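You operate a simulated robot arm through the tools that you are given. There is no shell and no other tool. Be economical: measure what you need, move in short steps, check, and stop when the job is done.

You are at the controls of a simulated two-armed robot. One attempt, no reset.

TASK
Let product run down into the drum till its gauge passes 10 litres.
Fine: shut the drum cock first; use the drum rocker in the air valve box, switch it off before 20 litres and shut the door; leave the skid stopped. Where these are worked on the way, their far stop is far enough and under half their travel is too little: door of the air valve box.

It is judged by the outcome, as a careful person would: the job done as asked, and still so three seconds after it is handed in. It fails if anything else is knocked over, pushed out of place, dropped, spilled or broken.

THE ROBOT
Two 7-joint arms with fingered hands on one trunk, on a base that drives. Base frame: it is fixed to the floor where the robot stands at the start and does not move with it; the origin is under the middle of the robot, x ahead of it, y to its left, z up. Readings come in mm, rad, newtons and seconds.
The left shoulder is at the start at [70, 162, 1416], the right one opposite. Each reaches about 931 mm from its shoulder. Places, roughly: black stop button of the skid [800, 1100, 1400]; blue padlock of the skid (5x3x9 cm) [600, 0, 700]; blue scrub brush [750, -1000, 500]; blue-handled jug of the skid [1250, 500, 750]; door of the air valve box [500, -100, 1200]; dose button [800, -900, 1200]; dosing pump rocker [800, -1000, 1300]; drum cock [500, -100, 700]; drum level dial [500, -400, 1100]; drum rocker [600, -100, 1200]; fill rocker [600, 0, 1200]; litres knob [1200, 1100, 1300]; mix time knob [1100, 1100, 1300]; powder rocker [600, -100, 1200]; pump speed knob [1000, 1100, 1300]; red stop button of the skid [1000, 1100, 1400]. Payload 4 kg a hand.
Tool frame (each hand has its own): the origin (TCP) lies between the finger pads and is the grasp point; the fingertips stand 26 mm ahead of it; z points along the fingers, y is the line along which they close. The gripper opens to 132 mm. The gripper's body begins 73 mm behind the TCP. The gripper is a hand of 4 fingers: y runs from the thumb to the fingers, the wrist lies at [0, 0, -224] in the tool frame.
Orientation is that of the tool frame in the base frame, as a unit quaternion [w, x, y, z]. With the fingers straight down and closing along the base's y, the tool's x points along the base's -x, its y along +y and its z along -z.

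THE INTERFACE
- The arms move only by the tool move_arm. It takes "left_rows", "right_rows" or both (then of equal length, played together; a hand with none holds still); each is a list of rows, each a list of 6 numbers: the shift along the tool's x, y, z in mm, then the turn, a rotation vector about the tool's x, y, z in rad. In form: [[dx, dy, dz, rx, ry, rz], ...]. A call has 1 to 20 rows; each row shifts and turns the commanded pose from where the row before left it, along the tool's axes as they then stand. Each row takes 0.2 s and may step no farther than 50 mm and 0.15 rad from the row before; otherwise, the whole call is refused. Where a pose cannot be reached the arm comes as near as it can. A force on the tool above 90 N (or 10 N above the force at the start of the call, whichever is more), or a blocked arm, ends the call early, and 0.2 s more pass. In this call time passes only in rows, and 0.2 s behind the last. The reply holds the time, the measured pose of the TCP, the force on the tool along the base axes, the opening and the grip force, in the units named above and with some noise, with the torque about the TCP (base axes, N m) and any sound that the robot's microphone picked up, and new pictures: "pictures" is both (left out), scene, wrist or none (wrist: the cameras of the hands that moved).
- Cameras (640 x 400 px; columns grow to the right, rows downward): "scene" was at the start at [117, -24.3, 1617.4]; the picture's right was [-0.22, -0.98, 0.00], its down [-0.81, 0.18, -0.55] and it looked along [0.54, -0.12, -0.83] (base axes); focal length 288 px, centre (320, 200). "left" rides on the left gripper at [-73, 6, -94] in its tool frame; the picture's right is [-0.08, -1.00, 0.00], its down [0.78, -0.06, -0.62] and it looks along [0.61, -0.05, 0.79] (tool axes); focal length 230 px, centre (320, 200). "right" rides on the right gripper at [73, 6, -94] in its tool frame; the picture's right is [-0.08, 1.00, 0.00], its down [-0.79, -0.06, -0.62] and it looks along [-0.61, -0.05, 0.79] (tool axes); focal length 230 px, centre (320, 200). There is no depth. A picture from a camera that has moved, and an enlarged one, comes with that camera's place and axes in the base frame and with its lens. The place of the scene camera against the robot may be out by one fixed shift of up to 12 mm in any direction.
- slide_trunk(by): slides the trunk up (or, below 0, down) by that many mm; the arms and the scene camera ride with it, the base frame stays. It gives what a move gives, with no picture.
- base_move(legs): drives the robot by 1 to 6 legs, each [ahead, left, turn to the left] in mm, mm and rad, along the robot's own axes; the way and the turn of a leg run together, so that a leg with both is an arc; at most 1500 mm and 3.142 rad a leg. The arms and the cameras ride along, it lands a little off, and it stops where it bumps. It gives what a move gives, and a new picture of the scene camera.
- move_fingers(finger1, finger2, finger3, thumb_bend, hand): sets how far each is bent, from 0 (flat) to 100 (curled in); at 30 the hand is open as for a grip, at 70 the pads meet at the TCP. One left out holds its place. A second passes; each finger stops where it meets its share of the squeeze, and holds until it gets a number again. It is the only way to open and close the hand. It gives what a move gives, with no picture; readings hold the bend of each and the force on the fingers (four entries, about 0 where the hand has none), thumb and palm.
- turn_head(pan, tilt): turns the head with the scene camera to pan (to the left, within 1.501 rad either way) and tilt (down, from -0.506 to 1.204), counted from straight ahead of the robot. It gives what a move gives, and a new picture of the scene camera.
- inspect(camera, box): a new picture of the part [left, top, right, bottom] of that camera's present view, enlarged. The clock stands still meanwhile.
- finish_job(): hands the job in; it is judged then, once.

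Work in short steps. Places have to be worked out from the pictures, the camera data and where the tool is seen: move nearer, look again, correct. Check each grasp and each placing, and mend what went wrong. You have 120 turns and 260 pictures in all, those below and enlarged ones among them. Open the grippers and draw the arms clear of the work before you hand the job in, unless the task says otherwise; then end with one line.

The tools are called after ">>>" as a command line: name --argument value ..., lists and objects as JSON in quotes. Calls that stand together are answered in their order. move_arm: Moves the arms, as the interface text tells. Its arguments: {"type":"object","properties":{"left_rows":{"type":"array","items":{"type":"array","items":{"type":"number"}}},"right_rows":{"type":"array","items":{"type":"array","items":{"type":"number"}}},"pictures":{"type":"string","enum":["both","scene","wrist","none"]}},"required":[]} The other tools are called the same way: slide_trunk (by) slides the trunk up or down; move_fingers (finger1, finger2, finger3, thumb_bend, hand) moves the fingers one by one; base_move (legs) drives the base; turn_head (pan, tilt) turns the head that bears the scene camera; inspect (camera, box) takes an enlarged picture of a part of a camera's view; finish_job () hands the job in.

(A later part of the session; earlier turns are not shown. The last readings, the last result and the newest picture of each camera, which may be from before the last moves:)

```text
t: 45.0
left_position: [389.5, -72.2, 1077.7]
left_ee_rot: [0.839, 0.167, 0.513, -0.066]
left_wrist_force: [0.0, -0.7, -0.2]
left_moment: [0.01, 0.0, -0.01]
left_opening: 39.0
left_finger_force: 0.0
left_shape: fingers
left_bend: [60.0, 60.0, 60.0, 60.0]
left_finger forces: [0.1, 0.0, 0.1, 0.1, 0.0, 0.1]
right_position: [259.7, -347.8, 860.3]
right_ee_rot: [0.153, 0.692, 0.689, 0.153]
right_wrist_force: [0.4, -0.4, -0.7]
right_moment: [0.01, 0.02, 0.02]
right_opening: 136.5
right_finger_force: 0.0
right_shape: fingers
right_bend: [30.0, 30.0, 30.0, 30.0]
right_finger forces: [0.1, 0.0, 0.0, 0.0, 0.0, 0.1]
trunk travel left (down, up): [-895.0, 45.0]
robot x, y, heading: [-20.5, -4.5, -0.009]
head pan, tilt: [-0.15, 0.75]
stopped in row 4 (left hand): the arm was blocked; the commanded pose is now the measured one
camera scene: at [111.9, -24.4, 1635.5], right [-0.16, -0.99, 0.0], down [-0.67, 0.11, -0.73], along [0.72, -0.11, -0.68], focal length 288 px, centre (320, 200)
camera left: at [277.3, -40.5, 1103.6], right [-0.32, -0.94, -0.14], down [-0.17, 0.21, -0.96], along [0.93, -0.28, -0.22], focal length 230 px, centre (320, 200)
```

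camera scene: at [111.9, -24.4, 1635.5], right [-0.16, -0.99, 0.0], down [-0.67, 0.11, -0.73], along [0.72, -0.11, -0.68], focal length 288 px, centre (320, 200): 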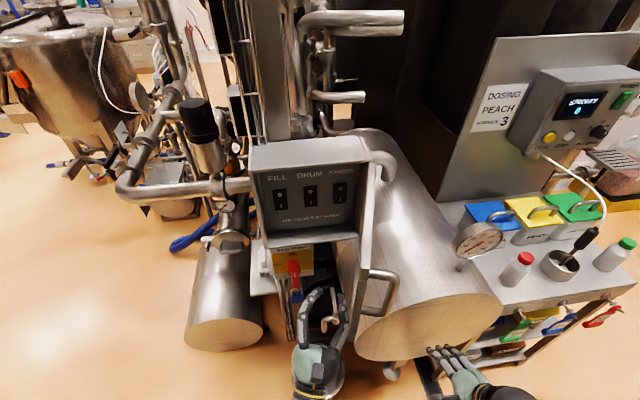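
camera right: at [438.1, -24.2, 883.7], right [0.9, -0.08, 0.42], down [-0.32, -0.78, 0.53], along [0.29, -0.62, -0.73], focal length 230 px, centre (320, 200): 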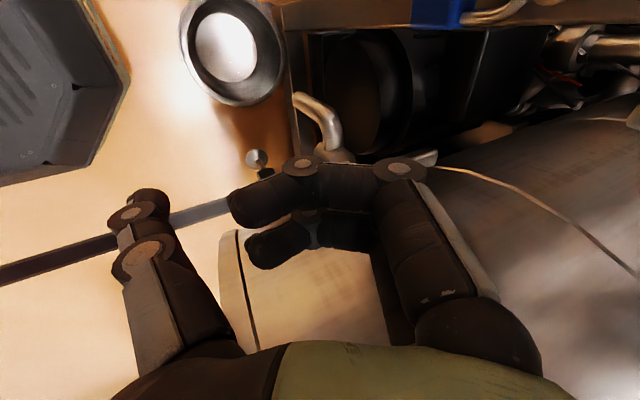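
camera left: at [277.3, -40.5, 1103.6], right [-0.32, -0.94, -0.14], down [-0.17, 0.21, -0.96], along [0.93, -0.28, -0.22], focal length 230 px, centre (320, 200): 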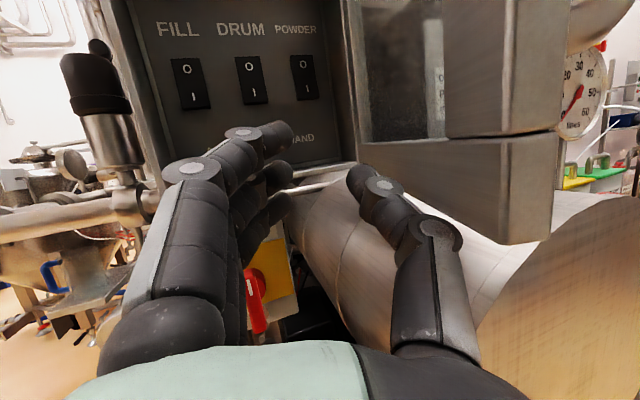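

The door is near 80°. I square the hand up while moving forward and up, then push a bit more.

>>> move_arm --left_rows '[[-10, 5, 20, -0.12, -0.017, -0.018], [-10, 5, 20, -0.12, -0.017, -0.018], [-10, 0, 20, -0.12, -0.017, -0.018], [0, -25, 0, 0, 0, 0], [0, -25, 0, 0, 0, 0], [0, -25, 0, 0, 0, 0]]' --pictures "both"

```text
t: 45.7
left_position: [384.0, -54.0, 1063.6]
left_ee_rot: [0.849, 0.146, 0.507, -0.021]
left_wrist_force: [0.3, -0.6, -0.5]
left_moment: [-0.02, 0.01, -0.01]
left_opening: 39.2
left_finger_force: 0.2
left_shape: fingers
left_bend: [60.0, 60.0, 60.0, 60.0]
left_finger forces: [0.0, 0.0, 0.0, 0.1, 0.0, 0.1]
right_position: [260.7, -348.5, 860.1]
right_ee_rot: [0.153, 0.691, 0.689, 0.153]
right_wrist_force: [0.3, 0.1, -0.4]
right_moment: [-0.01, -0.04, 0.03]
right_opening: 136.8
right_finger_force: 0.1
right_shape: fingers
right_bend: [30.0, 30.0, 30.0, 30.0]
right_finger forces: [0.0, 0.1, 0.1, 0.0, 0.1, 0.0]
trunk travel left (down, up): [-895.0, 45.0]
robot x, y, heading: [-17.0, 0.7, -0.005]
head pan, tilt: [-0.15, 0.75]
stopped in row 3 (left hand): the arm was blocked; the commanded pose is now the measured one
camera scene: at [111.7, -23.9, 1635.5], right [-0.16, -0.99, 0.0], down [-0.67, 0.11, -0.73], along [0.72, -0.11, -0.68], focal length 288 px, centre (320, 200)
camera left: at [269.7, -33.8, 1085.5], right [-0.22, -0.96, -0.16], down [-0.16, 0.2, -0.97], along [0.96, -0.19, -0.19], focal length 230 px, centre (320, 200)
```

scene: 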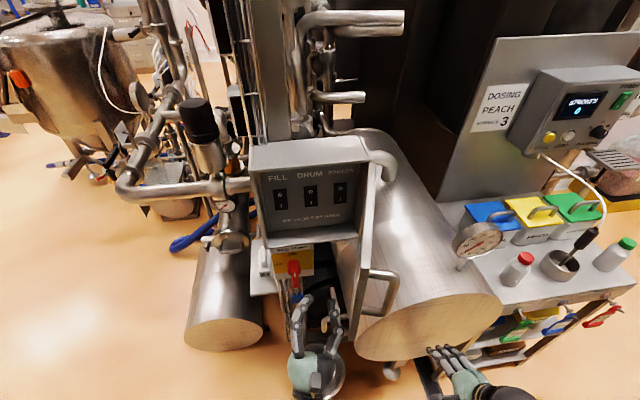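
left: 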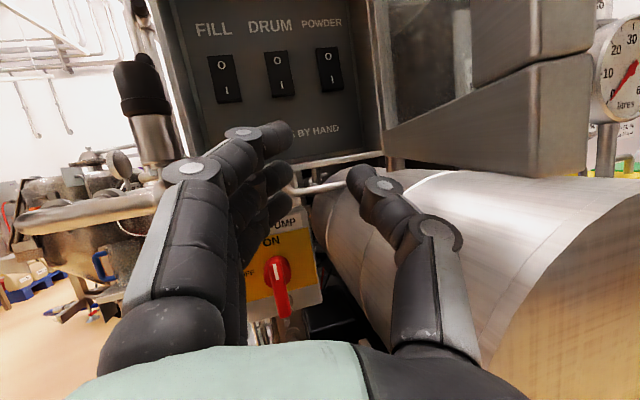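

The close-in poses hit joint limits, so I first move forward and up without turning, to where the arm is freer.

>>> move_arm --left_rows '[[0, 6, 34, 0, 0, 0], [0, 6, 34, 0, 0, 0], [0, 6, 34, 0, 0, 0], [0, 0, 0, -0.1, 0, -0.02], [0, 0, 0, -0.1, 0, -0.02], [0, 0, 0, -0.08, 0, -0.02]]' --pictures "both"

```text
t: 46.8
left_position: [454.6, -36.5, 1063.5]
left_ee_rot: [0.846, 0.164, 0.507, 0.019]
left_wrist_force: [-0.3, -0.2, 0.4]
left_moment: [0.0, -0.02, 0.02]
left_opening: 39.0
left_finger_force: 0.1
left_shape: fingers
left_bend: [60.0, 60.0, 60.0, 60.0]
left_finger forces: [0.0, 0.1, 0.0, 0.0, 0.0, 0.1]
right_position: [260.3, -348.5, 859.8]
right_ee_rot: [0.153, 0.691, 0.689, 0.153]
right_wrist_force: [-0.1, 0.7, -0.3]
right_moment: [-0.05, 0.01, -0.06]
right_opening: 136.4
right_finger_force: 0.1
right_shape: fingers
right_bend: [30.0, 30.0, 30.0, 30.0]
right_finger forces: [0.1, 0.1, 0.0, 0.1, 0.0, 0.0]
trunk travel left (down, up): [-895.0, 45.0]
robot x, y, heading: [-16.9, -3.2, -0.01]
head pan, tilt: [-0.15, 0.75]
stopped in row 5 (left hand): the arm was blocked; the commanded pose is now the measured one
camera scene: at [111.3, -23.9, 1635.6], right [-0.16, -0.99, 0.0], down [-0.67, 0.11, -0.73], along [0.72, -0.11, -0.68], focal length 288 px, centre (320, 200)
camera left: at [339.6, -22.8, 1086.5], right [-0.17, -0.96, -0.23], down [-0.16, 0.26, -0.95], along [0.97, -0.13, -0.2], focal length 230 px, centre (320, 200)
```

scene: 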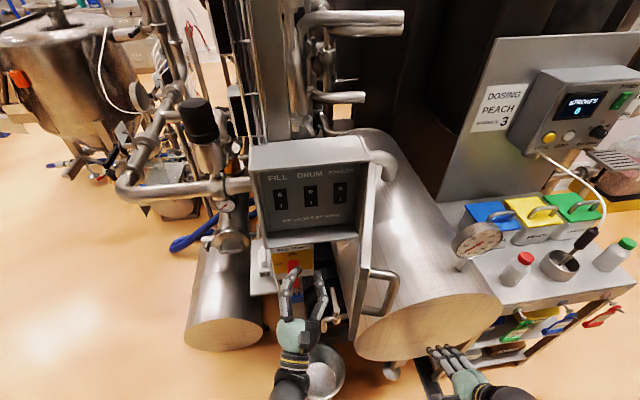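
left: 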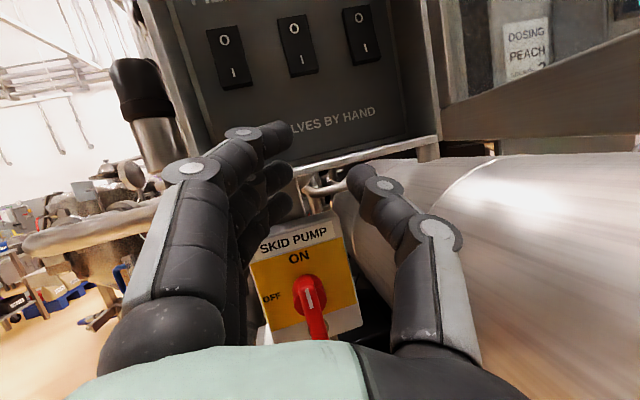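

The arm has drifted into an awkward posture. I retreat to the left and turn the fingers back down to reset it before a fresh approach.

>>> move_arm --left_rows '[[0, 20, -30, 0, 0, 0], [0, 40, -20, 0, 0.1, 0], [0, 40, 0, 0, 0.15, 0], [0, 40, 0, 0, 0.15, 0], [0, 0, 0, 0, 0.15, 0], [0, 0, 0, 0, 0.15, 0], [0, 0, 0, 0, 0.15, 0], [0, 0, 0, 0, 0.15, 0]]' --pictures "scene"

```text
t: 48.5
left_position: [416.2, 117.8, 1064.4]
left_ee_rot: [0.53, 0.238, 0.804, 0.123]
left_wrist_force: [0.1, -0.4, -0.5]
left_moment: [-0.03, 0.0, -0.03]
left_opening: 39.2
left_finger_force: 0.0
left_shape: fingers
left_bend: [60.0, 60.0, 60.0, 60.0]
left_finger forces: [0.0, 0.0, 0.0, 0.1, 0.0, 0.0]
right_position: [260.4, -348.3, 859.8]
right_ee_rot: [0.152, 0.693, 0.688, 0.153]
right_wrist_force: [0.1, -0.3, 0.3]
right_moment: [-0.01, 0.01, -0.02]
right_opening: 136.5
right_finger_force: 0.2
right_shape: fingers
right_bend: [30.0, 30.0, 30.0, 30.0]
right_finger forces: [0.0, 0.1, 0.0, 0.0, 0.1, 0.1]
trunk travel left (down, up): [-895.0, 45.0]
robot x, y, heading: [-18.3, -2.7, -0.007]
head pan, tilt: [-0.15, 0.75]
stopped in row 8 (left hand): the arm was blocked; the commanded pose is now the measured one
camera scene: at [111.6, -24.5, 1635.5], right [-0.16, -0.99, 0.0], down [-0.67, 0.11, -0.73], along [0.72, -0.11, -0.68], focal length 288 px, centre (320, 200)
```

scene: 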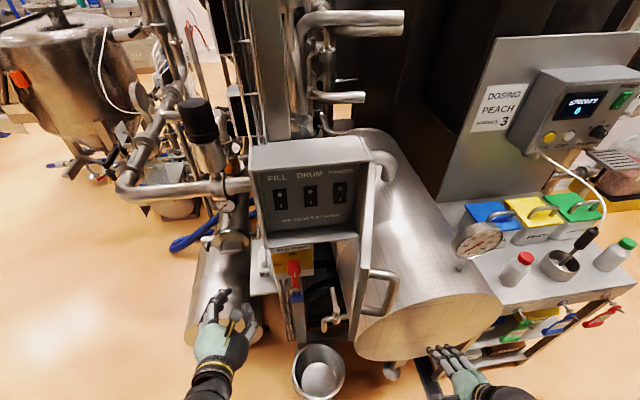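

I move forward-down toward the original left pose while turning to fingers-down, undoing the twist.

>>> move_arm --left_rows '[[21, 1, 35, 0, 0, 0], [21, 1, 35, 0, 0, 0], [21, 1, 35, 0, 0, 0], [21, 1, 35, 0, 0, 0], [0, 0, 0, 0.029, 0.126, -0.057], [0, 0, 0, 0.029, 0.126, -0.057], [0, 0, 0, 0.029, 0.126, -0.057], [0, 0, 0, 0.029, 0.126, -0.057], [0, 0, 0, 0.029, 0.126, -0.057], [0, 0, 0, 0.029, 0.126, -0.057], [0, 0, 0, 0.029, 0.126, -0.057], [0, 0, 0, 0.029, 0.126, -0.057], [0, 0, 0, 0.029, 0.126, -0.057]]' --pictures "scene"

```text
t: 50.8
left_position: [510.3, 291.8, 930.7]
left_ee_rot: [0.171, 0.084, 0.97, 0.15]
left_wrist_force: [-0.4, 0.2, 0.1]
left_moment: [0.01, -0.03, -0.01]
left_opening: 39.3
left_finger_force: 0.0
left_shape: fingers
left_bend: [60.0, 60.0, 60.0, 60.0]
left_finger forces: [0.0, 0.0, 0.1, 0.0, 0.0, 0.0]
left hand out of reach, approached as far as the arm can: row 10, 11
right_position: [260.5, -347.5, 859.8]
right_ee_rot: [0.154, 0.692, 0.689, 0.152]
right_wrist_force: [-0.5, 0.7, -0.2]
right_moment: [-0.01, 0.02, 0.0]
right_opening: 136.6
right_finger_force: 0.0
right_shape: fingers
right_bend: [30.0, 30.0, 30.0, 30.0]
right_finger forces: [0.1, 0.1, 0.0, 0.0, 0.1, 0.0]
trunk travel left (down, up): [-895.0, 45.0]
robot x, y, heading: [-19.3, -2.1, -0.006]
head pan, tilt: [-0.15, 0.75]
stopped in row 11 (left hand): the arm was blocked; the commanded pose is now the measured one
camera scene: at [113.1, -21.3, 1635.4], right [-0.15, -0.99, 0.0], down [-0.67, 0.1, -0.73], along [0.72, -0.11, -0.68], focal length 288 px, centre (320, 200)
```

scene: 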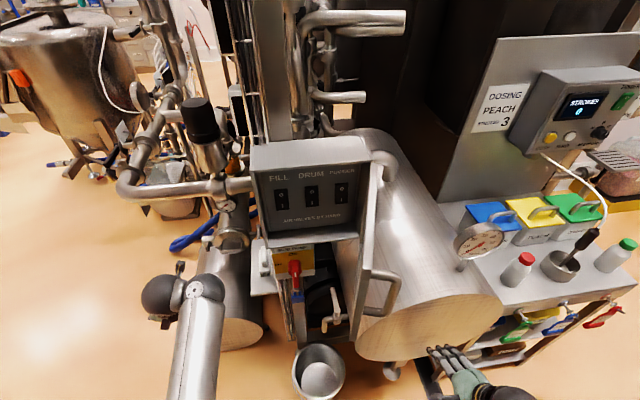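

Nearly fingers-down now. I finish the untwist and come back to y≈150.

>>> move_arm --left_rows '[[0, -30, 0, 0, 0, 0], [0, -30, 0, 0.07, 0.086, -0.042], [0, -30, 0, 0.07, 0.086, -0.042], [0, -30, 0, 0.07, 0.086, -0.042], [0, -20, 0, 0.07, 0.086, -0.042]]' --pictures "scene"

```text
t: 51.5
left_position: [491.6, 359.4, 911.6]
left_ee_rot: [0.112, 0.056, 0.967, 0.22]
left_wrist_force: [1.3, -0.5, -0.3]
left_moment: [0.0, 0.0, 0.01]
left_opening: 39.3
left_finger_force: 0.1
left_shape: fingers
left_bend: [60.0, 60.0, 60.0, 60.0]
left_finger forces: [0.1, 0.0, 0.0, 0.0, 0.1, 0.1]
left hand out of reach, approached as far as the arm can: row 3
right_position: [260.5, -347.4, 860.5]
right_ee_rot: [0.153, 0.692, 0.689, 0.152]
right_wrist_force: [-0.7, 0.0, -0.1]
right_moment: [0.02, 0.01, 0.02]
right_opening: 136.3
right_finger_force: 0.0
right_shape: fingers
right_bend: [30.0, 30.0, 30.0, 30.0]
right_finger forces: [0.0, 0.1, 0.0, 0.1, 0.0, 0.0]
trunk travel left (down, up): [-895.0, 45.0]
robot x, y, heading: [-19.2, 0.0, -0.005]
head pan, tilt: [-0.15, 0.75]
stopped in row 3 (left hand): the arm was blocked; the commanded pose is now the measured one
camera scene: at [113.5, -22.0, 1635.4], right [-0.15, -0.99, 0.0], down [-0.67, 0.1, -0.73], along [0.72, -0.11, -0.68], focal length 288 px, centre (320, 200)
```

scene: 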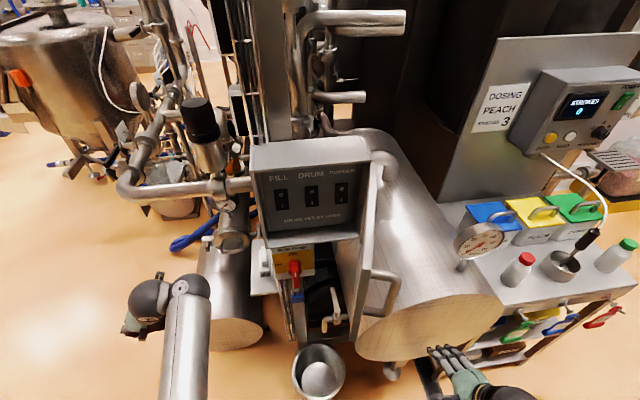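

The posture is still odd, so I test plain translation only: up and toward -y in small steps.

>>> move_arm --left_rows '[[0, 0, -25, 0, 0, 0], [0, 0, -25, 0, 0, 0], [0, -20, 0, 0, 0, 0], [0, -20, 0, 0, 0, 0]]' --pictures "wrist"

```text
t: 52.0
left_position: [465.5, 455.6, 965.7]
left_ee_rot: [0.092, 0.045, 0.944, 0.314]
left_wrist_force: [0.6, 0.0, -0.4]
left_moment: [0.01, 0.0, 0.0]
left_opening: 39.1
left_finger_force: 0.0
left_shape: fingers
left_bend: [60.0, 60.0, 60.0, 60.0]
left_finger forces: [0.1, 0.1, 0.1, 0.0, 0.1, 0.0]
left hand out of reach, approached as far as the arm can: row 2
right_position: [260.7, -347.9, 859.8]
right_ee_rot: [0.154, 0.691, 0.689, 0.152]
right_wrist_force: [-0.1, 0.1, -0.2]
right_moment: [-0.02, -0.01, -0.04]
right_opening: 136.7
right_finger_force: 0.0
right_shape: fingers
right_bend: [30.0, 30.0, 30.0, 30.0]
right_finger forces: [0.0, 0.0, 0.0, 0.0, 0.1, 0.0]
trunk travel left (down, up): [-895.0, 45.0]
robot x, y, heading: [-18.3, -3.6, -0.006]
head pan, tilt: [-0.15, 0.75]
stopped in row 2 (left hand): the arm was blocked; the commanded pose is now the measured one
camera left: at [518.5, 393.9, 1052.5], right [0.05, -0.81, -0.59], down [-0.89, -0.3, 0.33], along [-0.44, 0.51, -0.74], focal length 230 px, centre (320, 200)
```

left: 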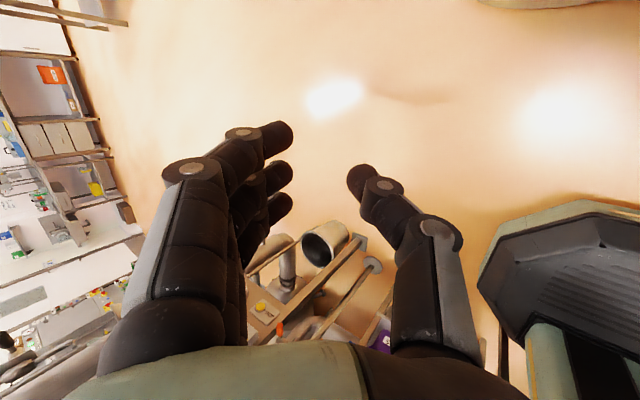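

The hand is pointing down-left. I swing it straight about the wrist (turn with a matching shift) so the forearm need not move.

>>> move_arm --left_rows '[[0, -29, 0, 0.13, 0.03, -0.02], [0, -29, 0, 0.13, 0.03, -0.02], [0, -29, 0, 0.13, 0.03, -0.02], [0, -29, 0, 0.13, 0.03, -0.02], [0, -29, 0, 0.13, 0.03, -0.02]]' --pictures "scene"

```text
t: 52.7
left_position: [452.2, 481.9, 948.3]
left_ee_rot: [0.049, -0.001, 0.973, 0.225]
left_wrist_force: [0.3, -0.4, 0.2]
left_moment: [0.01, -0.01, 0.03]
left_opening: 38.9
left_finger_force: 0.1
left_shape: fingers
left_bend: [60.0, 60.0, 60.0, 60.0]
left_finger forces: [0.0, 0.0, 0.0, 0.0, 0.0, 0.1]
left hand out of reach, approached as far as the arm can: row 3
right_position: [261.7, -349.7, 859.2]
right_ee_rot: [0.153, 0.691, 0.69, 0.153]
right_wrist_force: [0.6, 0.0, 0.1]
right_moment: [0.02, 0.02, 0.01]
right_opening: 136.3
right_finger_force: 0.0
right_shape: fingers
right_bend: [30.0, 30.0, 30.0, 30.0]
right_finger forces: [0.0, 0.0, 0.0, 0.0, 0.0, 0.0]
trunk travel left (down, up): [-895.0, 45.0]
robot x, y, heading: [-15.9, -1.1, -0.002]
head pan, tilt: [-0.15, 0.75]
stopped in row 3 (left hand): the arm was blocked; the commanded pose is now the measured one
camera scene: at [112.7, -25.1, 1635.4], right [-0.15, -0.99, 0.0], down [-0.67, 0.11, -0.73], along [0.72, -0.11, -0.68], focal length 288 px, centre (320, 200)
```

scene: 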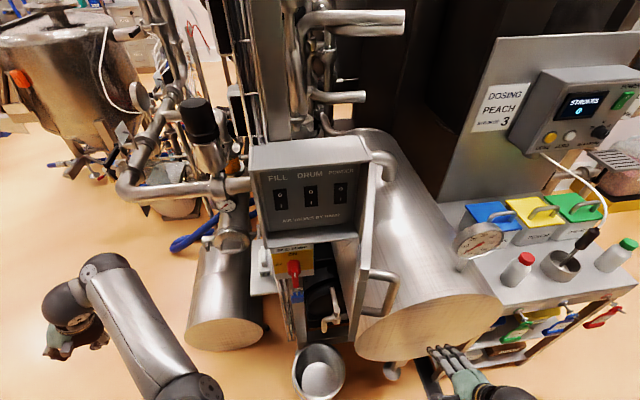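

It is improving. I continue with smaller steps of the same kind.

>>> move_arm --left_rows '[[0, -10, 0, 0.05, 0, 0], [0, -10, 0, 0.05, 0, 0], [0, -10, 0, 0.05, 0, 0], [0, -10, 0, 0.05, 0, 0], [0, -10, 0, 0.05, 0, 0], [0, -10, 0, 0.05, 0, 0], [0, -10, 0, 0.05, 0, 0], [0, -10, 0, 0.05, 0, 0]]' --pictures "scene"

```text
t: 54.5
left_position: [449.4, 413.2, 927.3]
left_ee_rot: [0.048, 0.004, 0.998, 0.031]
left_wrist_force: [-0.6, -1.5, 0.1]
left_moment: [0.0, 0.01, -0.01]
left_opening: 39.1
left_finger_force: 0.0
left_shape: fingers
left_bend: [60.0, 60.0, 60.0, 60.0]
left_finger forces: [0.0, 0.1, 0.0, 0.0, 0.0, 0.0]
right_position: [261.3, -349.2, 859.0]
right_ee_rot: [0.154, 0.691, 0.69, 0.153]
right_wrist_force: [-0.2, 0.1, 0.0]
right_moment: [0.03, 0.02, 0.02]
right_opening: 136.6
right_finger_force: 0.0
right_shape: fingers
right_bend: [30.0, 30.0, 30.0, 30.0]
right_finger forces: [0.0, 0.0, 0.0, 0.1, 0.1, 0.0]
trunk travel left (down, up): [-895.0, 45.0]
robot x, y, heading: [-18.2, -1.9, -0.003]
head pan, tilt: [-0.15, 0.75]
camera scene: at [112.2, -24.6, 1635.5], right [-0.15, -0.99, 0.0], down [-0.67, 0.1, -0.73], along [0.72, -0.11, -0.68], focal length 288 px, centre (320, 200)
```

scene: 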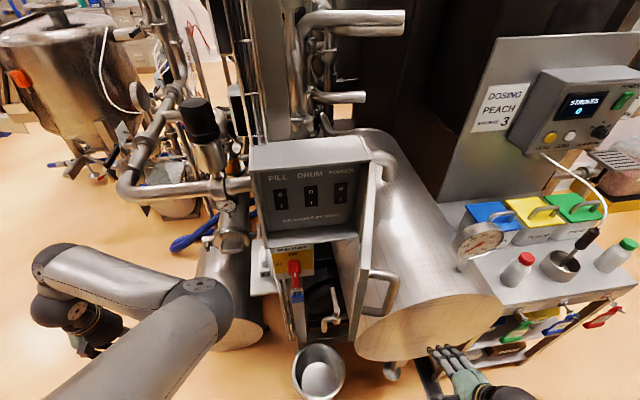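

Tracking is back to normal, but the elbow is now on the inner side. I move the hand toward its original extended pose, where the elbow can settle, in two halves.

>>> move_arm --left_rows '[[-18, -25, 0, 0, 0.02, 0], [-18, -25, 0, 0, 0.02, 0], [-18, -25, 0, 0, 0.02, 0], [-18, -25, 5, 0, 0.02, 0], [-18, -25, 5, 0, 0, 0]]' --pictures "scene"

```text
t: 55.7
left_position: [512.0, 371.6, 920.1]
left_ee_rot: [0.016, 0.004, 0.999, 0.032]
left_wrist_force: [-0.5, 0.8, -1.1]
left_moment: [-0.01, -0.07, 0.02]
left_opening: 39.4
left_finger_force: 0.0
left_shape: fingers
left_bend: [60.0, 60.0, 60.0, 60.0]
left_finger forces: [0.0, 0.0, 0.1, 0.0, 0.0, 0.1]
left hand out of reach, approached as far as the arm can: row 1, 2, 3, 4, 5
right_position: [261.0, -348.9, 859.3]
right_ee_rot: [0.154, 0.691, 0.689, 0.153]
right_wrist_force: [0.1, 0.0, -0.1]
right_moment: [0.01, -0.01, 0.02]
right_opening: 136.5
right_finger_force: 0.0
right_shape: fingers
right_bend: [30.0, 30.0, 30.0, 30.0]
right_finger forces: [0.0, 0.0, 0.0, 0.1, 0.0, 0.1]
trunk travel left (down, up): [-895.0, 45.0]
robot x, y, heading: [-18.7, -3.6, -0.002]
head pan, tilt: [-0.15, 0.75]
camera scene: at [112.6, -24.1, 1635.5], right [-0.15, -0.99, 0.0], down [-0.67, 0.1, -0.73], along [0.72, -0.11, -0.68], focal length 288 px, centre (320, 200)
```

scene: 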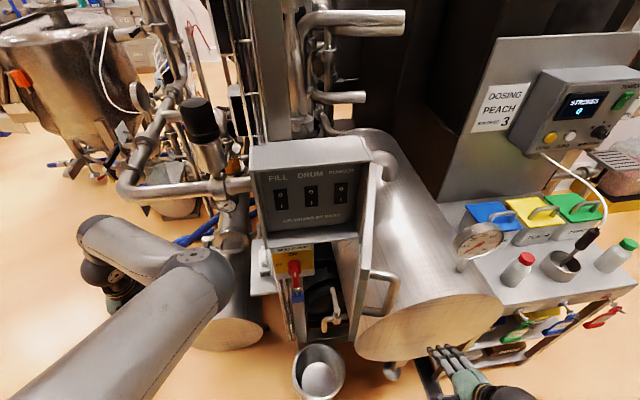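

The left arm is wedged in a bad elbow branch, while the right arm is healthy. I drive the base 300 mm to the left so the right arm can work the rocker straight on, inside the open door.

>>> base_move --legs '[[0, 150, 0]]'

```text
t: 57.1
left_position: [478.3, 511.5, 923.6]
left_ee_rot: [0.017, -0.063, 0.997, 0.035]
left_wrist_force: [0.4, 0.0, 0.0]
left_moment: [0.04, 0.02, 0.0]
left_opening: 39.3
left_finger_force: 0.0
left_shape: fingers
left_bend: [60.0, 60.0, 60.0, 60.0]
left_finger forces: [0.0, 0.0, 0.0, 0.0, 0.0, 0.0]
right_position: [319.6, -239.4, 856.6]
right_ee_rot: [0.141, 0.645, 0.734, 0.16]
right_wrist_force: [-8.5, -4.0, 0.2]
right_moment: [0.09, -0.06, -0.32]
right_opening: 136.0
right_finger_force: 4.6
right_shape: fingers
right_bend: [30.0, 33.0, 35.0, 30.0]
right_finger forces: [0.9, 3.2, 5.1, 0.0, 0.0, 0.0]
trunk travel left (down, up): [-895.0, 45.0]
robot x, y, heading: [-0.5, 65.4, 0.127]
head pan, tilt: [-0.15, 0.75]
stopped in leg 1: the robot was blocked; the commanded pose is now the measured one
camera scene: at [130.9, 62.1, 1635.7], right [-0.02, -1.0, 0.0], down [-0.68, 0.02, -0.73], along [0.73, -0.02, -0.68], focal length 288 px, centre (320, 200)
```

scene: 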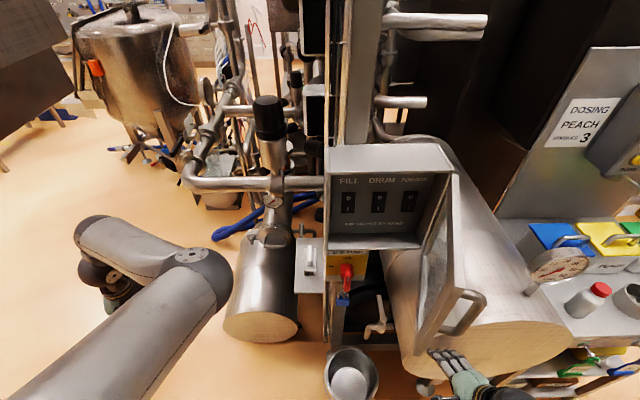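

The base twisted 0.127 rad against something and the right fingers lightly touch the drum face. I pull the right hand back at once.

>>> move_arm --right_rows '[[0, -30, -15, 0, 0, 0], [0, -30, -15, 0, 0, 0], [0, 0, -30, 0, 0, 0]]' --pictures "none"

>>> turn_head --pan 1.5 --tilt 0.9

>>> turn_head --pan -1.5 --tilt 0.9

```text
t: 57.9
left_position: [477.4, 515.0, 922.1]
left_ee_rot: [0.016, -0.064, 0.997, 0.034]
left_wrist_force: [0.4, -0.3, 0.2]
left_moment: [-0.02, 0.01, 0.04]
left_opening: 39.2
left_finger_force: 0.0
left_shape: fingers
left_bend: [60.0, 60.0, 60.0, 60.0]
left_finger forces: [0.0, 0.0, 0.0, 0.0, 0.0, 0.0]
right_position: [243.0, -246.0, 889.9]
right_ee_rot: [0.142, 0.644, 0.734, 0.161]
right_wrist_force: [-0.3, 0.1, 0.5]
right_moment: [0.0, -0.01, -0.02]
right_opening: 136.5
right_finger_force: 0.0
right_shape: fingers
right_bend: [30.0, 30.0, 30.0, 30.0]
right_finger forces: [0.1, 0.0, 0.1, 0.0, 0.0, 0.0]
trunk travel left (down, up): [-895.0, 45.0]
robot x, y, heading: [1.2, 69.9, 0.129]
head pan, tilt: [-0.15, 0.75]
```

```text
t: 59.6
left_position: [478.5, 514.7, 921.6]
left_ee_rot: [0.016, -0.063, 0.997, 0.034]
left_wrist_force: [0.4, -0.2, -0.1]
left_moment: [0.0, 0.01, 0.02]
left_opening: 39.1
left_finger_force: 0.0
left_shape: fingers
left_bend: [60.0, 60.0, 60.0, 60.0]
left_finger forces: [0.0, 0.0, 0.1, 0.0, 0.0, 0.0]
right_position: [242.9, -247.7, 889.4]
right_ee_rot: [0.142, 0.644, 0.734, 0.161]
right_wrist_force: [-0.3, -0.3, 0.1]
right_moment: [0.0, 0.05, 0.02]
right_opening: 136.5
right_finger_force: 0.1
right_shape: fingers
right_bend: [30.0, 30.0, 30.0, 30.0]
right_finger forces: [0.0, 0.0, 0.1, 0.0, 0.1, 0.0]
trunk travel left (down, up): [-895.0, 45.0]
robot x, y, heading: [2.3, 68.9, 0.127]
head pan, tilt: [1.499, 0.901]
camera scene: at [46.0, 142.9, 1623.6], right [1.0, 0.05, 0.0], down [0.04, -0.78, -0.62], along [-0.03, 0.62, -0.78], focal length 288 px, centre (320, 200)
```

scene: 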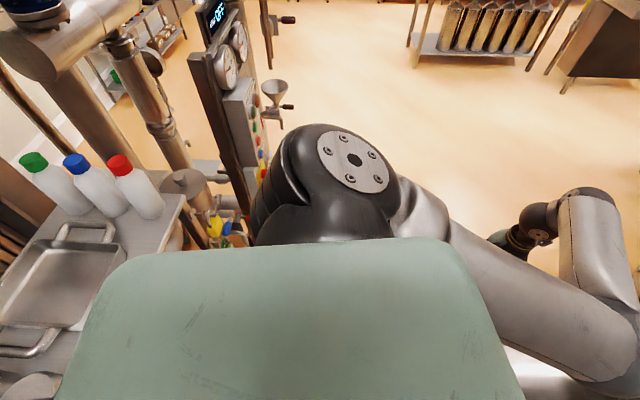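

```text
t: 62.2
left_position: [478.2, 512.5, 922.1]
left_ee_rot: [0.015, -0.064, 0.997, 0.034]
left_wrist_force: [0.3, 0.6, 0.2]
left_moment: [0.01, -0.01, -0.01]
left_opening: 39.3
left_finger_force: 0.1
left_shape: fingers
left_bend: [60.0, 60.0, 60.0, 60.0]
left_finger forces: [0.1, 0.1, 0.1, 0.0, 0.1, 0.0]
right_position: [242.6, -246.5, 888.1]
right_ee_rot: [0.141, 0.644, 0.734, 0.162]
right_wrist_force: [0.4, -1.0, 0.4]
right_moment: [-0.02, -0.02, 0.01]
right_opening: 136.5
right_finger_force: 0.0
right_shape: fingers
right_bend: [30.0, 30.0, 30.0, 30.0]
right_finger forces: [0.0, 0.0, 0.0, 0.1, 0.0, 0.0]
trunk travel left (down, up): [-895.0, 45.0]
robot x, y, heading: [-0.9, 71.2, 0.129]
head pan, tilt: [-1.499, 0.901]
camera scene: at [65.0, -6.6, 1623.6], right [-0.98, -0.2, 0.0], down [-0.15, 0.77, -0.62], along [0.12, -0.61, -0.78], focal length 288 px, centre (320, 200)
```

scene: 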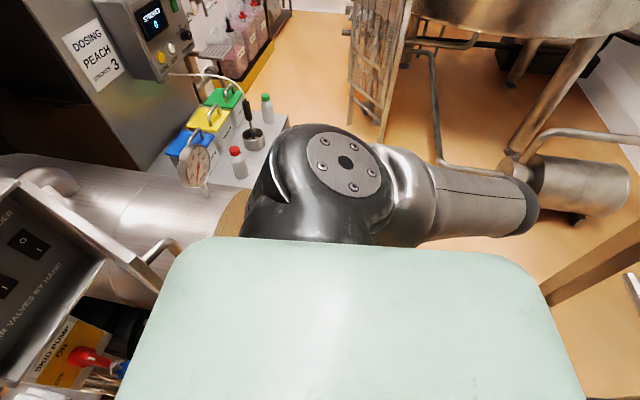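

Door edge is now at about (317,-122), 72° open. I'll work from below the door instead: lowering the trunk lets the right forearm come up under the door's bottom edge (z 1066). I slide down 350 mm.

>>> slide_trunk --by -350

>>> turn_head --pan -0.3 --tilt 0.35

```text
t: 65.6
left_position: [478.5, 513.8, 571.6]
left_ee_rot: [0.015, -0.063, 0.997, 0.035]
left_wrist_force: [0.5, 0.5, 0.4]
left_moment: [0.0, 0.02, -0.03]
left_opening: 39.2
left_finger_force: 0.0
left_shape: fingers
left_bend: [60.0, 60.0, 60.0, 60.0]
left_finger forces: [0.1, 0.1, 0.1, 0.0, 0.0, 0.0]
right_position: [242.7, -247.4, 539.0]
right_ee_rot: [0.142, 0.644, 0.734, 0.161]
right_wrist_force: [0.7, 0.7, 0.0]
right_moment: [0.02, -0.01, -0.03]
right_opening: 136.4
right_finger_force: 0.0
right_shape: fingers
right_bend: [30.0, 30.0, 30.0, 30.0]
right_finger forces: [0.1, 0.1, 0.0, 0.0, 0.0, 0.0]
trunk travel left (down, up): [-545.0, 395.0]
robot x, y, heading: [3.1, 67.6, 0.124]
head pan, tilt: [-1.499, 0.901]
```

```text
t: 67.0
left_position: [477.3, 514.6, 570.6]
left_ee_rot: [0.016, -0.063, 0.997, 0.035]
left_wrist_force: [0.4, -0.1, 0.3]
left_moment: [0.01, -0.01, 0.0]
left_opening: 39.0
left_finger_force: 0.0
left_shape: fingers
left_bend: [60.0, 60.0, 60.0, 60.0]
left_finger forces: [0.1, 0.0, 0.0, 0.1, 0.0, 0.0]
right_position: [242.3, -248.2, 539.0]
right_ee_rot: [0.142, 0.644, 0.734, 0.162]
right_wrist_force: [0.4, -0.5, -0.9]
right_moment: [-0.01, 0.0, -0.05]
right_opening: 136.4
right_finger_force: 0.0
right_shape: fingers
right_bend: [30.0, 30.0, 30.0, 30.0]
right_finger forces: [0.0, 0.0, 0.0, 0.1, 0.0, 0.0]
trunk travel left (down, up): [-545.0, 395.0]
robot x, y, heading: [0.2, 66.2, 0.124]
head pan, tilt: [-0.3, 0.351]
camera scene: at [141.8, 51.3, 1321.1], right [-0.17, -0.98, 0.0], down [-0.34, 0.06, -0.94], along [0.92, -0.16, -0.34], focal length 288 px, centre (320, 200)
```

scene: 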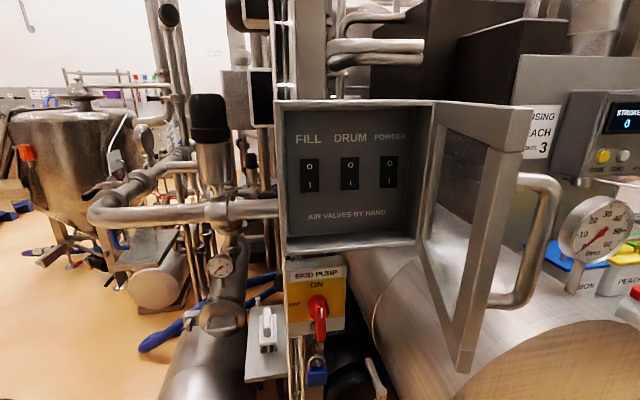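

Now I have a clear view of the rockers and the gauge. I move the right hand over in front of the skid opening, then swing it up about its wrist to point forward and up, staying below the door.

>>> move_arm --right_rows '[[35, 15, 0, 0, 0, 0], [35, 15, 0, 0, 0, 0], [35, 20, 0, 0, 0, 0], [35, 20, 0, 0, 0, 0], [0, 31, 0, -0.14, 0, 0], [0, 31, 0, -0.14, 0, 0], [0, 31, 0, -0.14, 0, 0], [0, 31, 0, -0.14, 0, 0]]' --pictures "wrist"

```text
t: 68.8
left_position: [478.1, 514.0, 572.1]
left_ee_rot: [0.015, -0.064, 0.997, 0.035]
left_wrist_force: [-0.4, -0.1, -0.4]
left_moment: [0.01, -0.02, 0.0]
left_opening: 39.1
left_finger_force: 0.0
left_shape: fingers
left_bend: [60.0, 60.0, 60.0, 60.0]
left_finger forces: [0.1, 0.0, 0.0, 0.1, 0.0, 0.0]
right_position: [384.4, -88.6, 641.6]
right_ee_rot: [0.314, 0.579, 0.661, 0.359]
right_wrist_force: [0.4, -1.1, 0.4]
right_moment: [-0.02, 0.0, -0.03]
right_opening: 136.5
right_finger_force: 0.0
right_shape: fingers
right_bend: [30.0, 30.0, 30.0, 30.0]
right_finger forces: [0.0, 0.0, 0.0, 0.1, 0.0, 0.1]
trunk travel left (down, up): [-545.0, 395.0]
robot x, y, heading: [1.5, 68.5, 0.129]
head pan, tilt: [-0.3, 0.351]
camera right: at [300.1, -25.4, 697.4], right [0.55, -0.01, 0.84], down [-0.44, -0.85, 0.28], along [0.71, -0.53, -0.47], focal length 230 px, centre (320, 200)
```

right: 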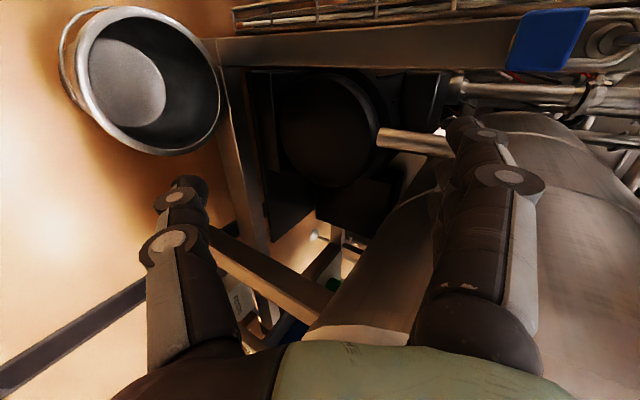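

Tracking is good. I raise the hand away from the spout and continue swinging it up.

>>> move_arm --right_rows '[[0, 33, -25, 0, 0, 0], [0, 33, -25, 0, 0, 0], [0, 33, -25, 0, 0, 0], [0, 25, 0, -0.14, 0, 0], [0, 25, 0, -0.14, 0, 0], [0, 25, 0, -0.14, 0, 0], [0, 25, 0, -0.14, 0, 0], [0, 25, 0, -0.14, 0, 0], [0, 25, 0, -0.14, 0, 0]]' --pictures "both"

```text
t: 70.8
left_position: [476.7, 514.0, 572.1]
left_ee_rot: [0.015, -0.063, 0.997, 0.036]
left_wrist_force: [0.5, 0.9, 0.8]
left_moment: [-0.01, -0.03, -0.02]
left_opening: 39.1
left_finger_force: 0.0
left_shape: fingers
left_bend: [60.0, 60.0, 60.0, 60.0]
left_finger forces: [0.0, 0.0, 0.0, 0.1, 0.0, 0.0]
right_position: [414.2, -83.9, 823.2]
right_ee_rot: [0.522, 0.401, 0.459, 0.597]
right_wrist_force: [-0.1, 0.1, 0.6]
right_moment: [-0.02, -0.01, 0.03]
right_opening: 136.3
right_finger_force: 0.0
right_shape: fingers
right_bend: [30.0, 30.0, 30.0, 30.0]
right_finger forces: [0.0, 0.0, 0.0, 0.0, 0.1, 0.0]
right hand out of reach, approached as far as the arm can: row 2, 3
trunk travel left (down, up): [-545.0, 395.0]
robot x, y, heading: [-1.1, 72.4, 0.127]
head pan, tilt: [-0.3, 0.351]
camera scene: at [141.9, 51.4, 1321.1], right [-0.17, -0.98, 0.0], down [-0.34, 0.06, -0.94], along [0.93, -0.16, -0.34], focal length 288 px, centre (320, 200)
camera right: at [313.5, -23.7, 805.3], right [-0.25, -0.11, 0.96], down [-0.47, -0.85, -0.22], along [0.85, -0.51, 0.16], focal length 230 px, centre (320, 200)
```

scene: 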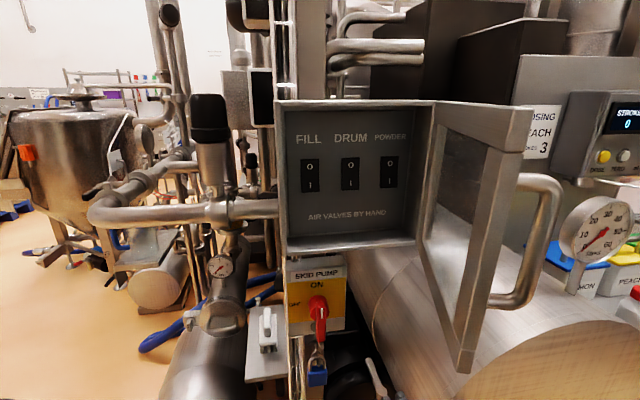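
right: 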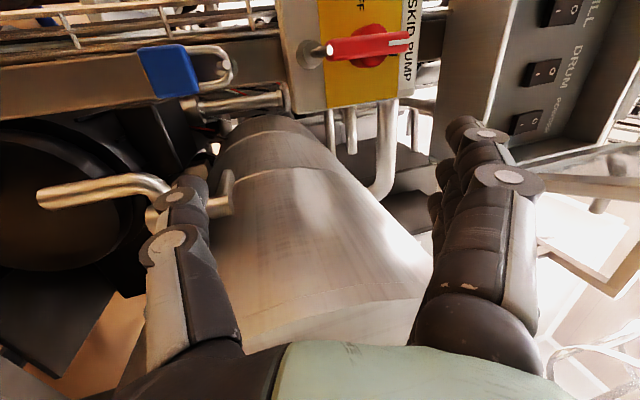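

The arm is happy here. The forearm clears if I bring the hand up just inside the door's edge: I shift 45 mm to +y, then slide the trunk back up so that the hand rises inside the open door.

>>> move_arm --right_rows '[[25, 0, 0, 0, 0, 0], [20, 0, 0, 0, 0, 0]]' --pictures "none"

>>> slide_trunk --by 200

>>> turn_head --pan -0.3 --tilt 0.6

```text
t: 71.4
left_position: [477.4, 514.7, 571.7]
left_ee_rot: [0.016, -0.064, 0.997, 0.035]
left_wrist_force: [0.5, -0.4, 0.7]
left_moment: [-0.01, -0.01, -0.01]
left_opening: 38.8
left_finger_force: 0.1
left_shape: fingers
left_bend: [60.0, 60.0, 60.0, 60.0]
left_finger forces: [0.1, 0.0, 0.0, 0.0, 0.0, 0.0]
right_position: [408.2, -39.8, 823.6]
right_ee_rot: [0.523, 0.401, 0.458, 0.596]
right_wrist_force: [-1.1, -0.4, -0.1]
right_moment: [0.02, 0.01, 0.02]
right_opening: 136.5
right_finger_force: 0.1
right_shape: fingers
right_bend: [30.0, 30.0, 30.0, 30.0]
right_finger forces: [0.0, 0.0, 0.0, 0.0, 0.0, 0.0]
trunk travel left (down, up): [-545.0, 395.0]
robot x, y, heading: [4.5, 68.6, 0.127]
head pan, tilt: [-0.3, 0.351]
```

```text
t: 73.6
left_position: [477.3, 513.7, 771.5]
left_ee_rot: [0.016, -0.064, 0.997, 0.035]
left_wrist_force: [0.0, 0.3, 0.3]
left_moment: [0.0, -0.01, 0.02]
left_opening: 38.9
left_finger_force: 0.0
left_shape: fingers
left_bend: [60.0, 60.0, 60.0, 60.0]
left_finger forces: [0.0, 0.0, 0.0, 0.0, 0.1, 0.1]
right_position: [409.3, -39.2, 1022.8]
right_ee_rot: [0.523, 0.402, 0.458, 0.596]
right_wrist_force: [-0.3, -0.5, -0.5]
right_moment: [-0.01, -0.01, -0.02]
right_opening: 136.6
right_finger_force: 0.1
right_shape: fingers
right_bend: [30.0, 30.0, 30.0, 30.0]
right_finger forces: [0.0, 0.0, 0.1, 0.1, 0.1, 0.0]
trunk travel left (down, up): [-745.0, 195.0]
robot x, y, heading: [3.6, 70.4, 0.125]
head pan, tilt: [-0.3, 0.351]
```

```text
t: 74.4
left_position: [478.6, 514.5, 772.1]
left_ee_rot: [0.015, -0.063, 0.997, 0.035]
left_wrist_force: [-0.7, -0.9, -0.6]
left_moment: [-0.01, 0.01, 0.01]
left_opening: 39.2
left_finger_force: 0.1
left_shape: fingers
left_bend: [60.0, 60.0, 60.0, 60.0]
left_finger forces: [0.0, 0.0, 0.1, 0.1, 0.1, 0.1]
right_position: [407.7, -40.1, 1023.7]
right_ee_rot: [0.522, 0.402, 0.458, 0.597]
right_wrist_force: [0.6, -0.8, 0.2]
right_moment: [0.0, 0.0, -0.01]
right_opening: 136.8
right_finger_force: 0.0
right_shape: fingers
right_bend: [30.0, 30.0, 30.0, 30.0]
right_finger forces: [0.0, 0.0, 0.0, 0.0, 0.0, 0.0]
trunk travel left (down, up): [-745.0, 195.0]
robot x, y, heading: [3.7, 66.6, 0.131]
head pan, tilt: [-0.3, 0.6]
camera scene: at [137.1, 52.2, 1498.4], right [-0.17, -0.98, 0.0], down [-0.56, 0.1, -0.83], along [0.81, -0.14, -0.56], focal length 288 px, centre (320, 200)
```

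scene: 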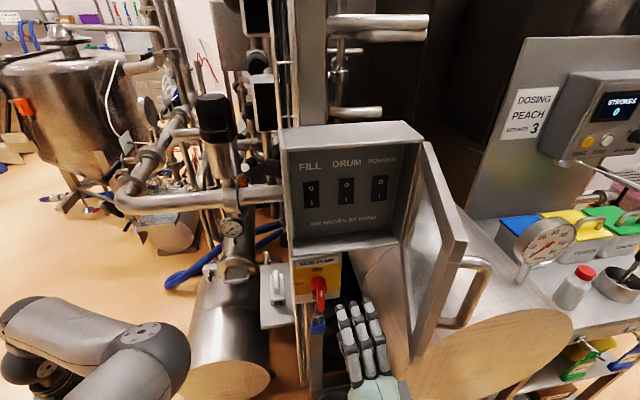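

The hand is just inside the door edge and clear. I slide up 120 mm more.

>>> slide_trunk --by 120

>>> move_fingers --hand "right" --finger1 50 --finger2 100 --finger3 100 --thumb_bend 40

>>> inspect --camera "right" --box '[0, 0, 640, 400]'

>>> inspect --camera "scene" --box '[240, 120, 520, 400]'

```text
t: 75.9
left_position: [478.3, 514.3, 891.1]
left_ee_rot: [0.015, -0.063, 0.997, 0.035]
left_wrist_force: [0.1, 0.0, 0.0]
left_moment: [0.0, 0.01, 0.0]
left_opening: 39.2
left_finger_force: 0.0
left_shape: fingers
left_bend: [60.0, 60.0, 60.0, 60.0]
left_finger forces: [0.1, 0.0, 0.0, 0.0, 0.1, 0.1]
right_position: [410.0, -40.3, 1143.6]
right_ee_rot: [0.523, 0.402, 0.458, 0.596]
right_wrist_force: [0.2, -0.6, 0.1]
right_moment: [0.0, 0.0, 0.06]
right_opening: 136.6
right_finger_force: 0.1
right_shape: fingers
right_bend: [30.0, 30.0, 30.0, 30.0]
right_finger forces: [0.0, 0.0, 0.1, 0.0, 0.0, 0.0]
trunk travel left (down, up): [-865.0, 75.0]
robot x, y, heading: [6.7, 72.6, 0.127]
head pan, tilt: [-0.3, 0.6]
```

```text
t: 76.9
left_position: [477.3, 513.4, 890.7]
left_ee_rot: [0.016, -0.063, 0.997, 0.035]
left_wrist_force: [-0.2, 0.2, -0.1]
left_moment: [0.01, 0.02, 0.01]
left_opening: 39.6
left_finger_force: 0.2
left_shape: fingers
left_bend: [60.0, 60.0, 60.0, 60.0]
left_finger forces: [0.0, 0.1, 0.0, 0.0, 0.0, 0.0]
right_position: [409.8, -39.2, 1143.1]
right_ee_rot: [0.523, 0.401, 0.458, 0.597]
right_wrist_force: [-0.6, -0.7, 0.7]
right_moment: [0.02, -0.03, 0.01]
right_opening: 87.8
right_finger_force: 0.1
right_shape: fingers
right_bend: [50.0, 100.0, 100.0, 40.0]
right_finger forces: [0.0, 0.0, 0.1, 0.0, 0.0, 0.0]
trunk travel left (down, up): [-865.0, 75.0]
robot x, y, heading: [2.0, 69.1, 0.124]
head pan, tilt: [-0.3, 0.6]
```

```text
1.00 times, centred on (320, 200) of right (not enlarged: the box is as wide or as high as the picture)
camera zoom: at [308.0, 20.9, 1125.1], right [-0.24, -0.11, 0.96], down [-0.47, -0.85, -0.22], along [0.85, -0.51, 0.16], focal length 230 px, centre (320, 200)
```

zoom: 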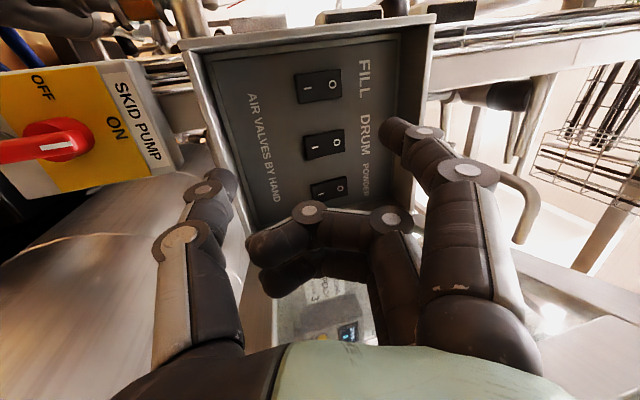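

```text
1.43 times, centred on (380, 260) of scene
camera zoom: at [137.1, 52.2, 1618.4], right [-0.17, -0.98, 0.0], down [-0.56, 0.1, -0.83], along [0.81, -0.14, -0.56], focal length 411 px, centre (234, 114)
```

zoom: 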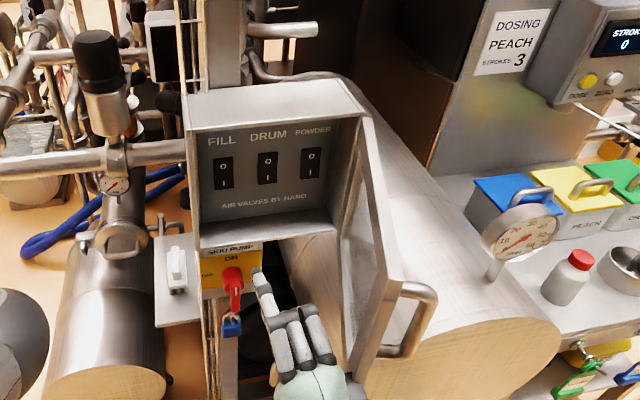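

The hand is inside with finger1 as a pointer. First I push the door further open with the side of the hand.

>>> move_arm --right_rows '[[-30, 0, 10, 0, 0, 0], [-30, 0, 10, 0, 0, 0], [-30, 0, 10, 0, 0, 0], [-25, 0, 5, 0, 0, 0]]' --pictures "scene"

```text
t: 77.9
left_position: [477.4, 513.2, 891.5]
left_ee_rot: [0.014, -0.063, 0.997, 0.034]
left_wrist_force: [-0.1, -0.2, 0.4]
left_moment: [0.01, -0.01, 0.01]
left_opening: 39.5
left_finger_force: 0.0
left_shape: fingers
left_bend: [60.0, 60.0, 60.0, 60.0]
left_finger forces: [0.0, 0.0, 0.1, 0.0, 0.0, 0.0]
right_position: [457.6, -150.3, 1152.6]
right_ee_rot: [0.523, 0.403, 0.457, 0.596]
right_wrist_force: [0.3, -0.2, 0.2]
right_moment: [0.0, 0.03, 0.0]
right_opening: 87.8
right_finger_force: 0.1
right_shape: fingers
right_bend: [50.0, 100.0, 100.0, 40.0]
right_finger forces: [0.0, 0.0, 0.1, 0.0, 0.1, 0.0]
trunk travel left (down, up): [-865.0, 75.0]
robot x, y, heading: [3.0, 70.1, 0.125]
head pan, tilt: [-0.3, 0.6]
camera scene: at [137.6, 50.9, 1618.3], right [-0.17, -0.98, 0.0], down [-0.56, 0.1, -0.82], along [0.81, -0.14, -0.57], focal length 288 px, centre (320, 200)
```

scene: 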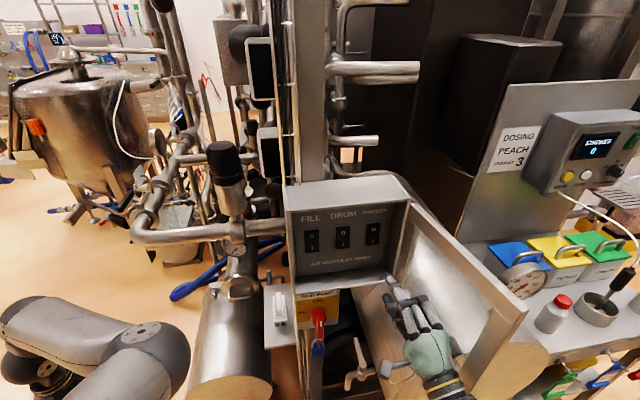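

The door is now past 100° open. I check whether the gauge can still be read from here.

>>> inspect --camera "scene" --box '[480, 230, 580, 310]'

>>> inspect --camera "scene" --box '[280, 180, 440, 280]'

>>> inspect --camera "right" --box '[0, 0, 640, 400]'

```text
5.00 times, centred on (530, 270) of scene
camera zoom: at [137.6, 50.9, 1618.3], right [-0.17, -0.98, 0.0], down [-0.56, 0.1, -0.82], along [0.81, -0.14, -0.57], focal length 1439 px, centre (-730, -150)
```

zoom: 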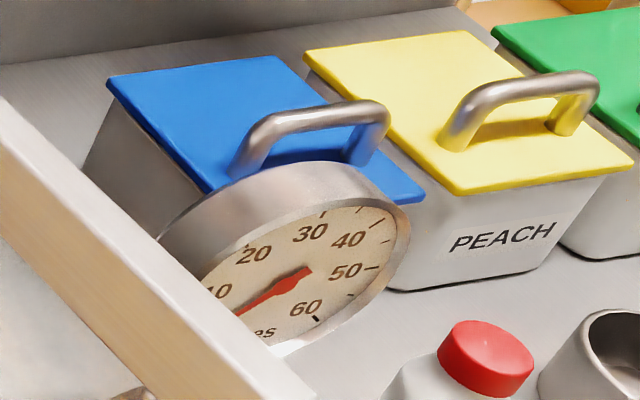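

```text
4.00 times, centred on (360, 230) of scene
camera zoom: at [137.6, 50.9, 1618.3], right [-0.17, -0.98, 0.0], down [-0.56, 0.1, -0.82], along [0.81, -0.14, -0.57], focal length 1151 px, centre (160, 80)
```

zoom: 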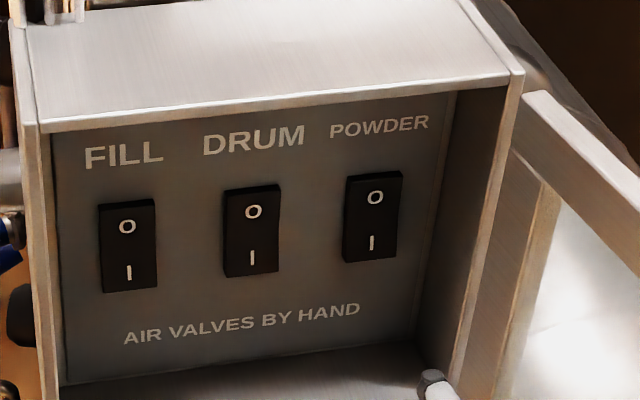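

```text
1.00 times, centred on (320, 200) of right (not enlarged: the box is as wide or as high as the picture)
camera zoom: at [357.2, -89.4, 1133.7], right [-0.25, -0.11, 0.96], down [-0.47, -0.85, -0.22], along [0.85, -0.51, 0.16], focal length 230 px, centre (320, 200)
```

zoom: 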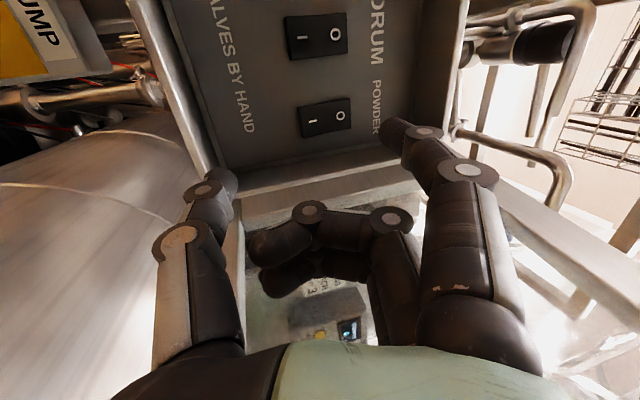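

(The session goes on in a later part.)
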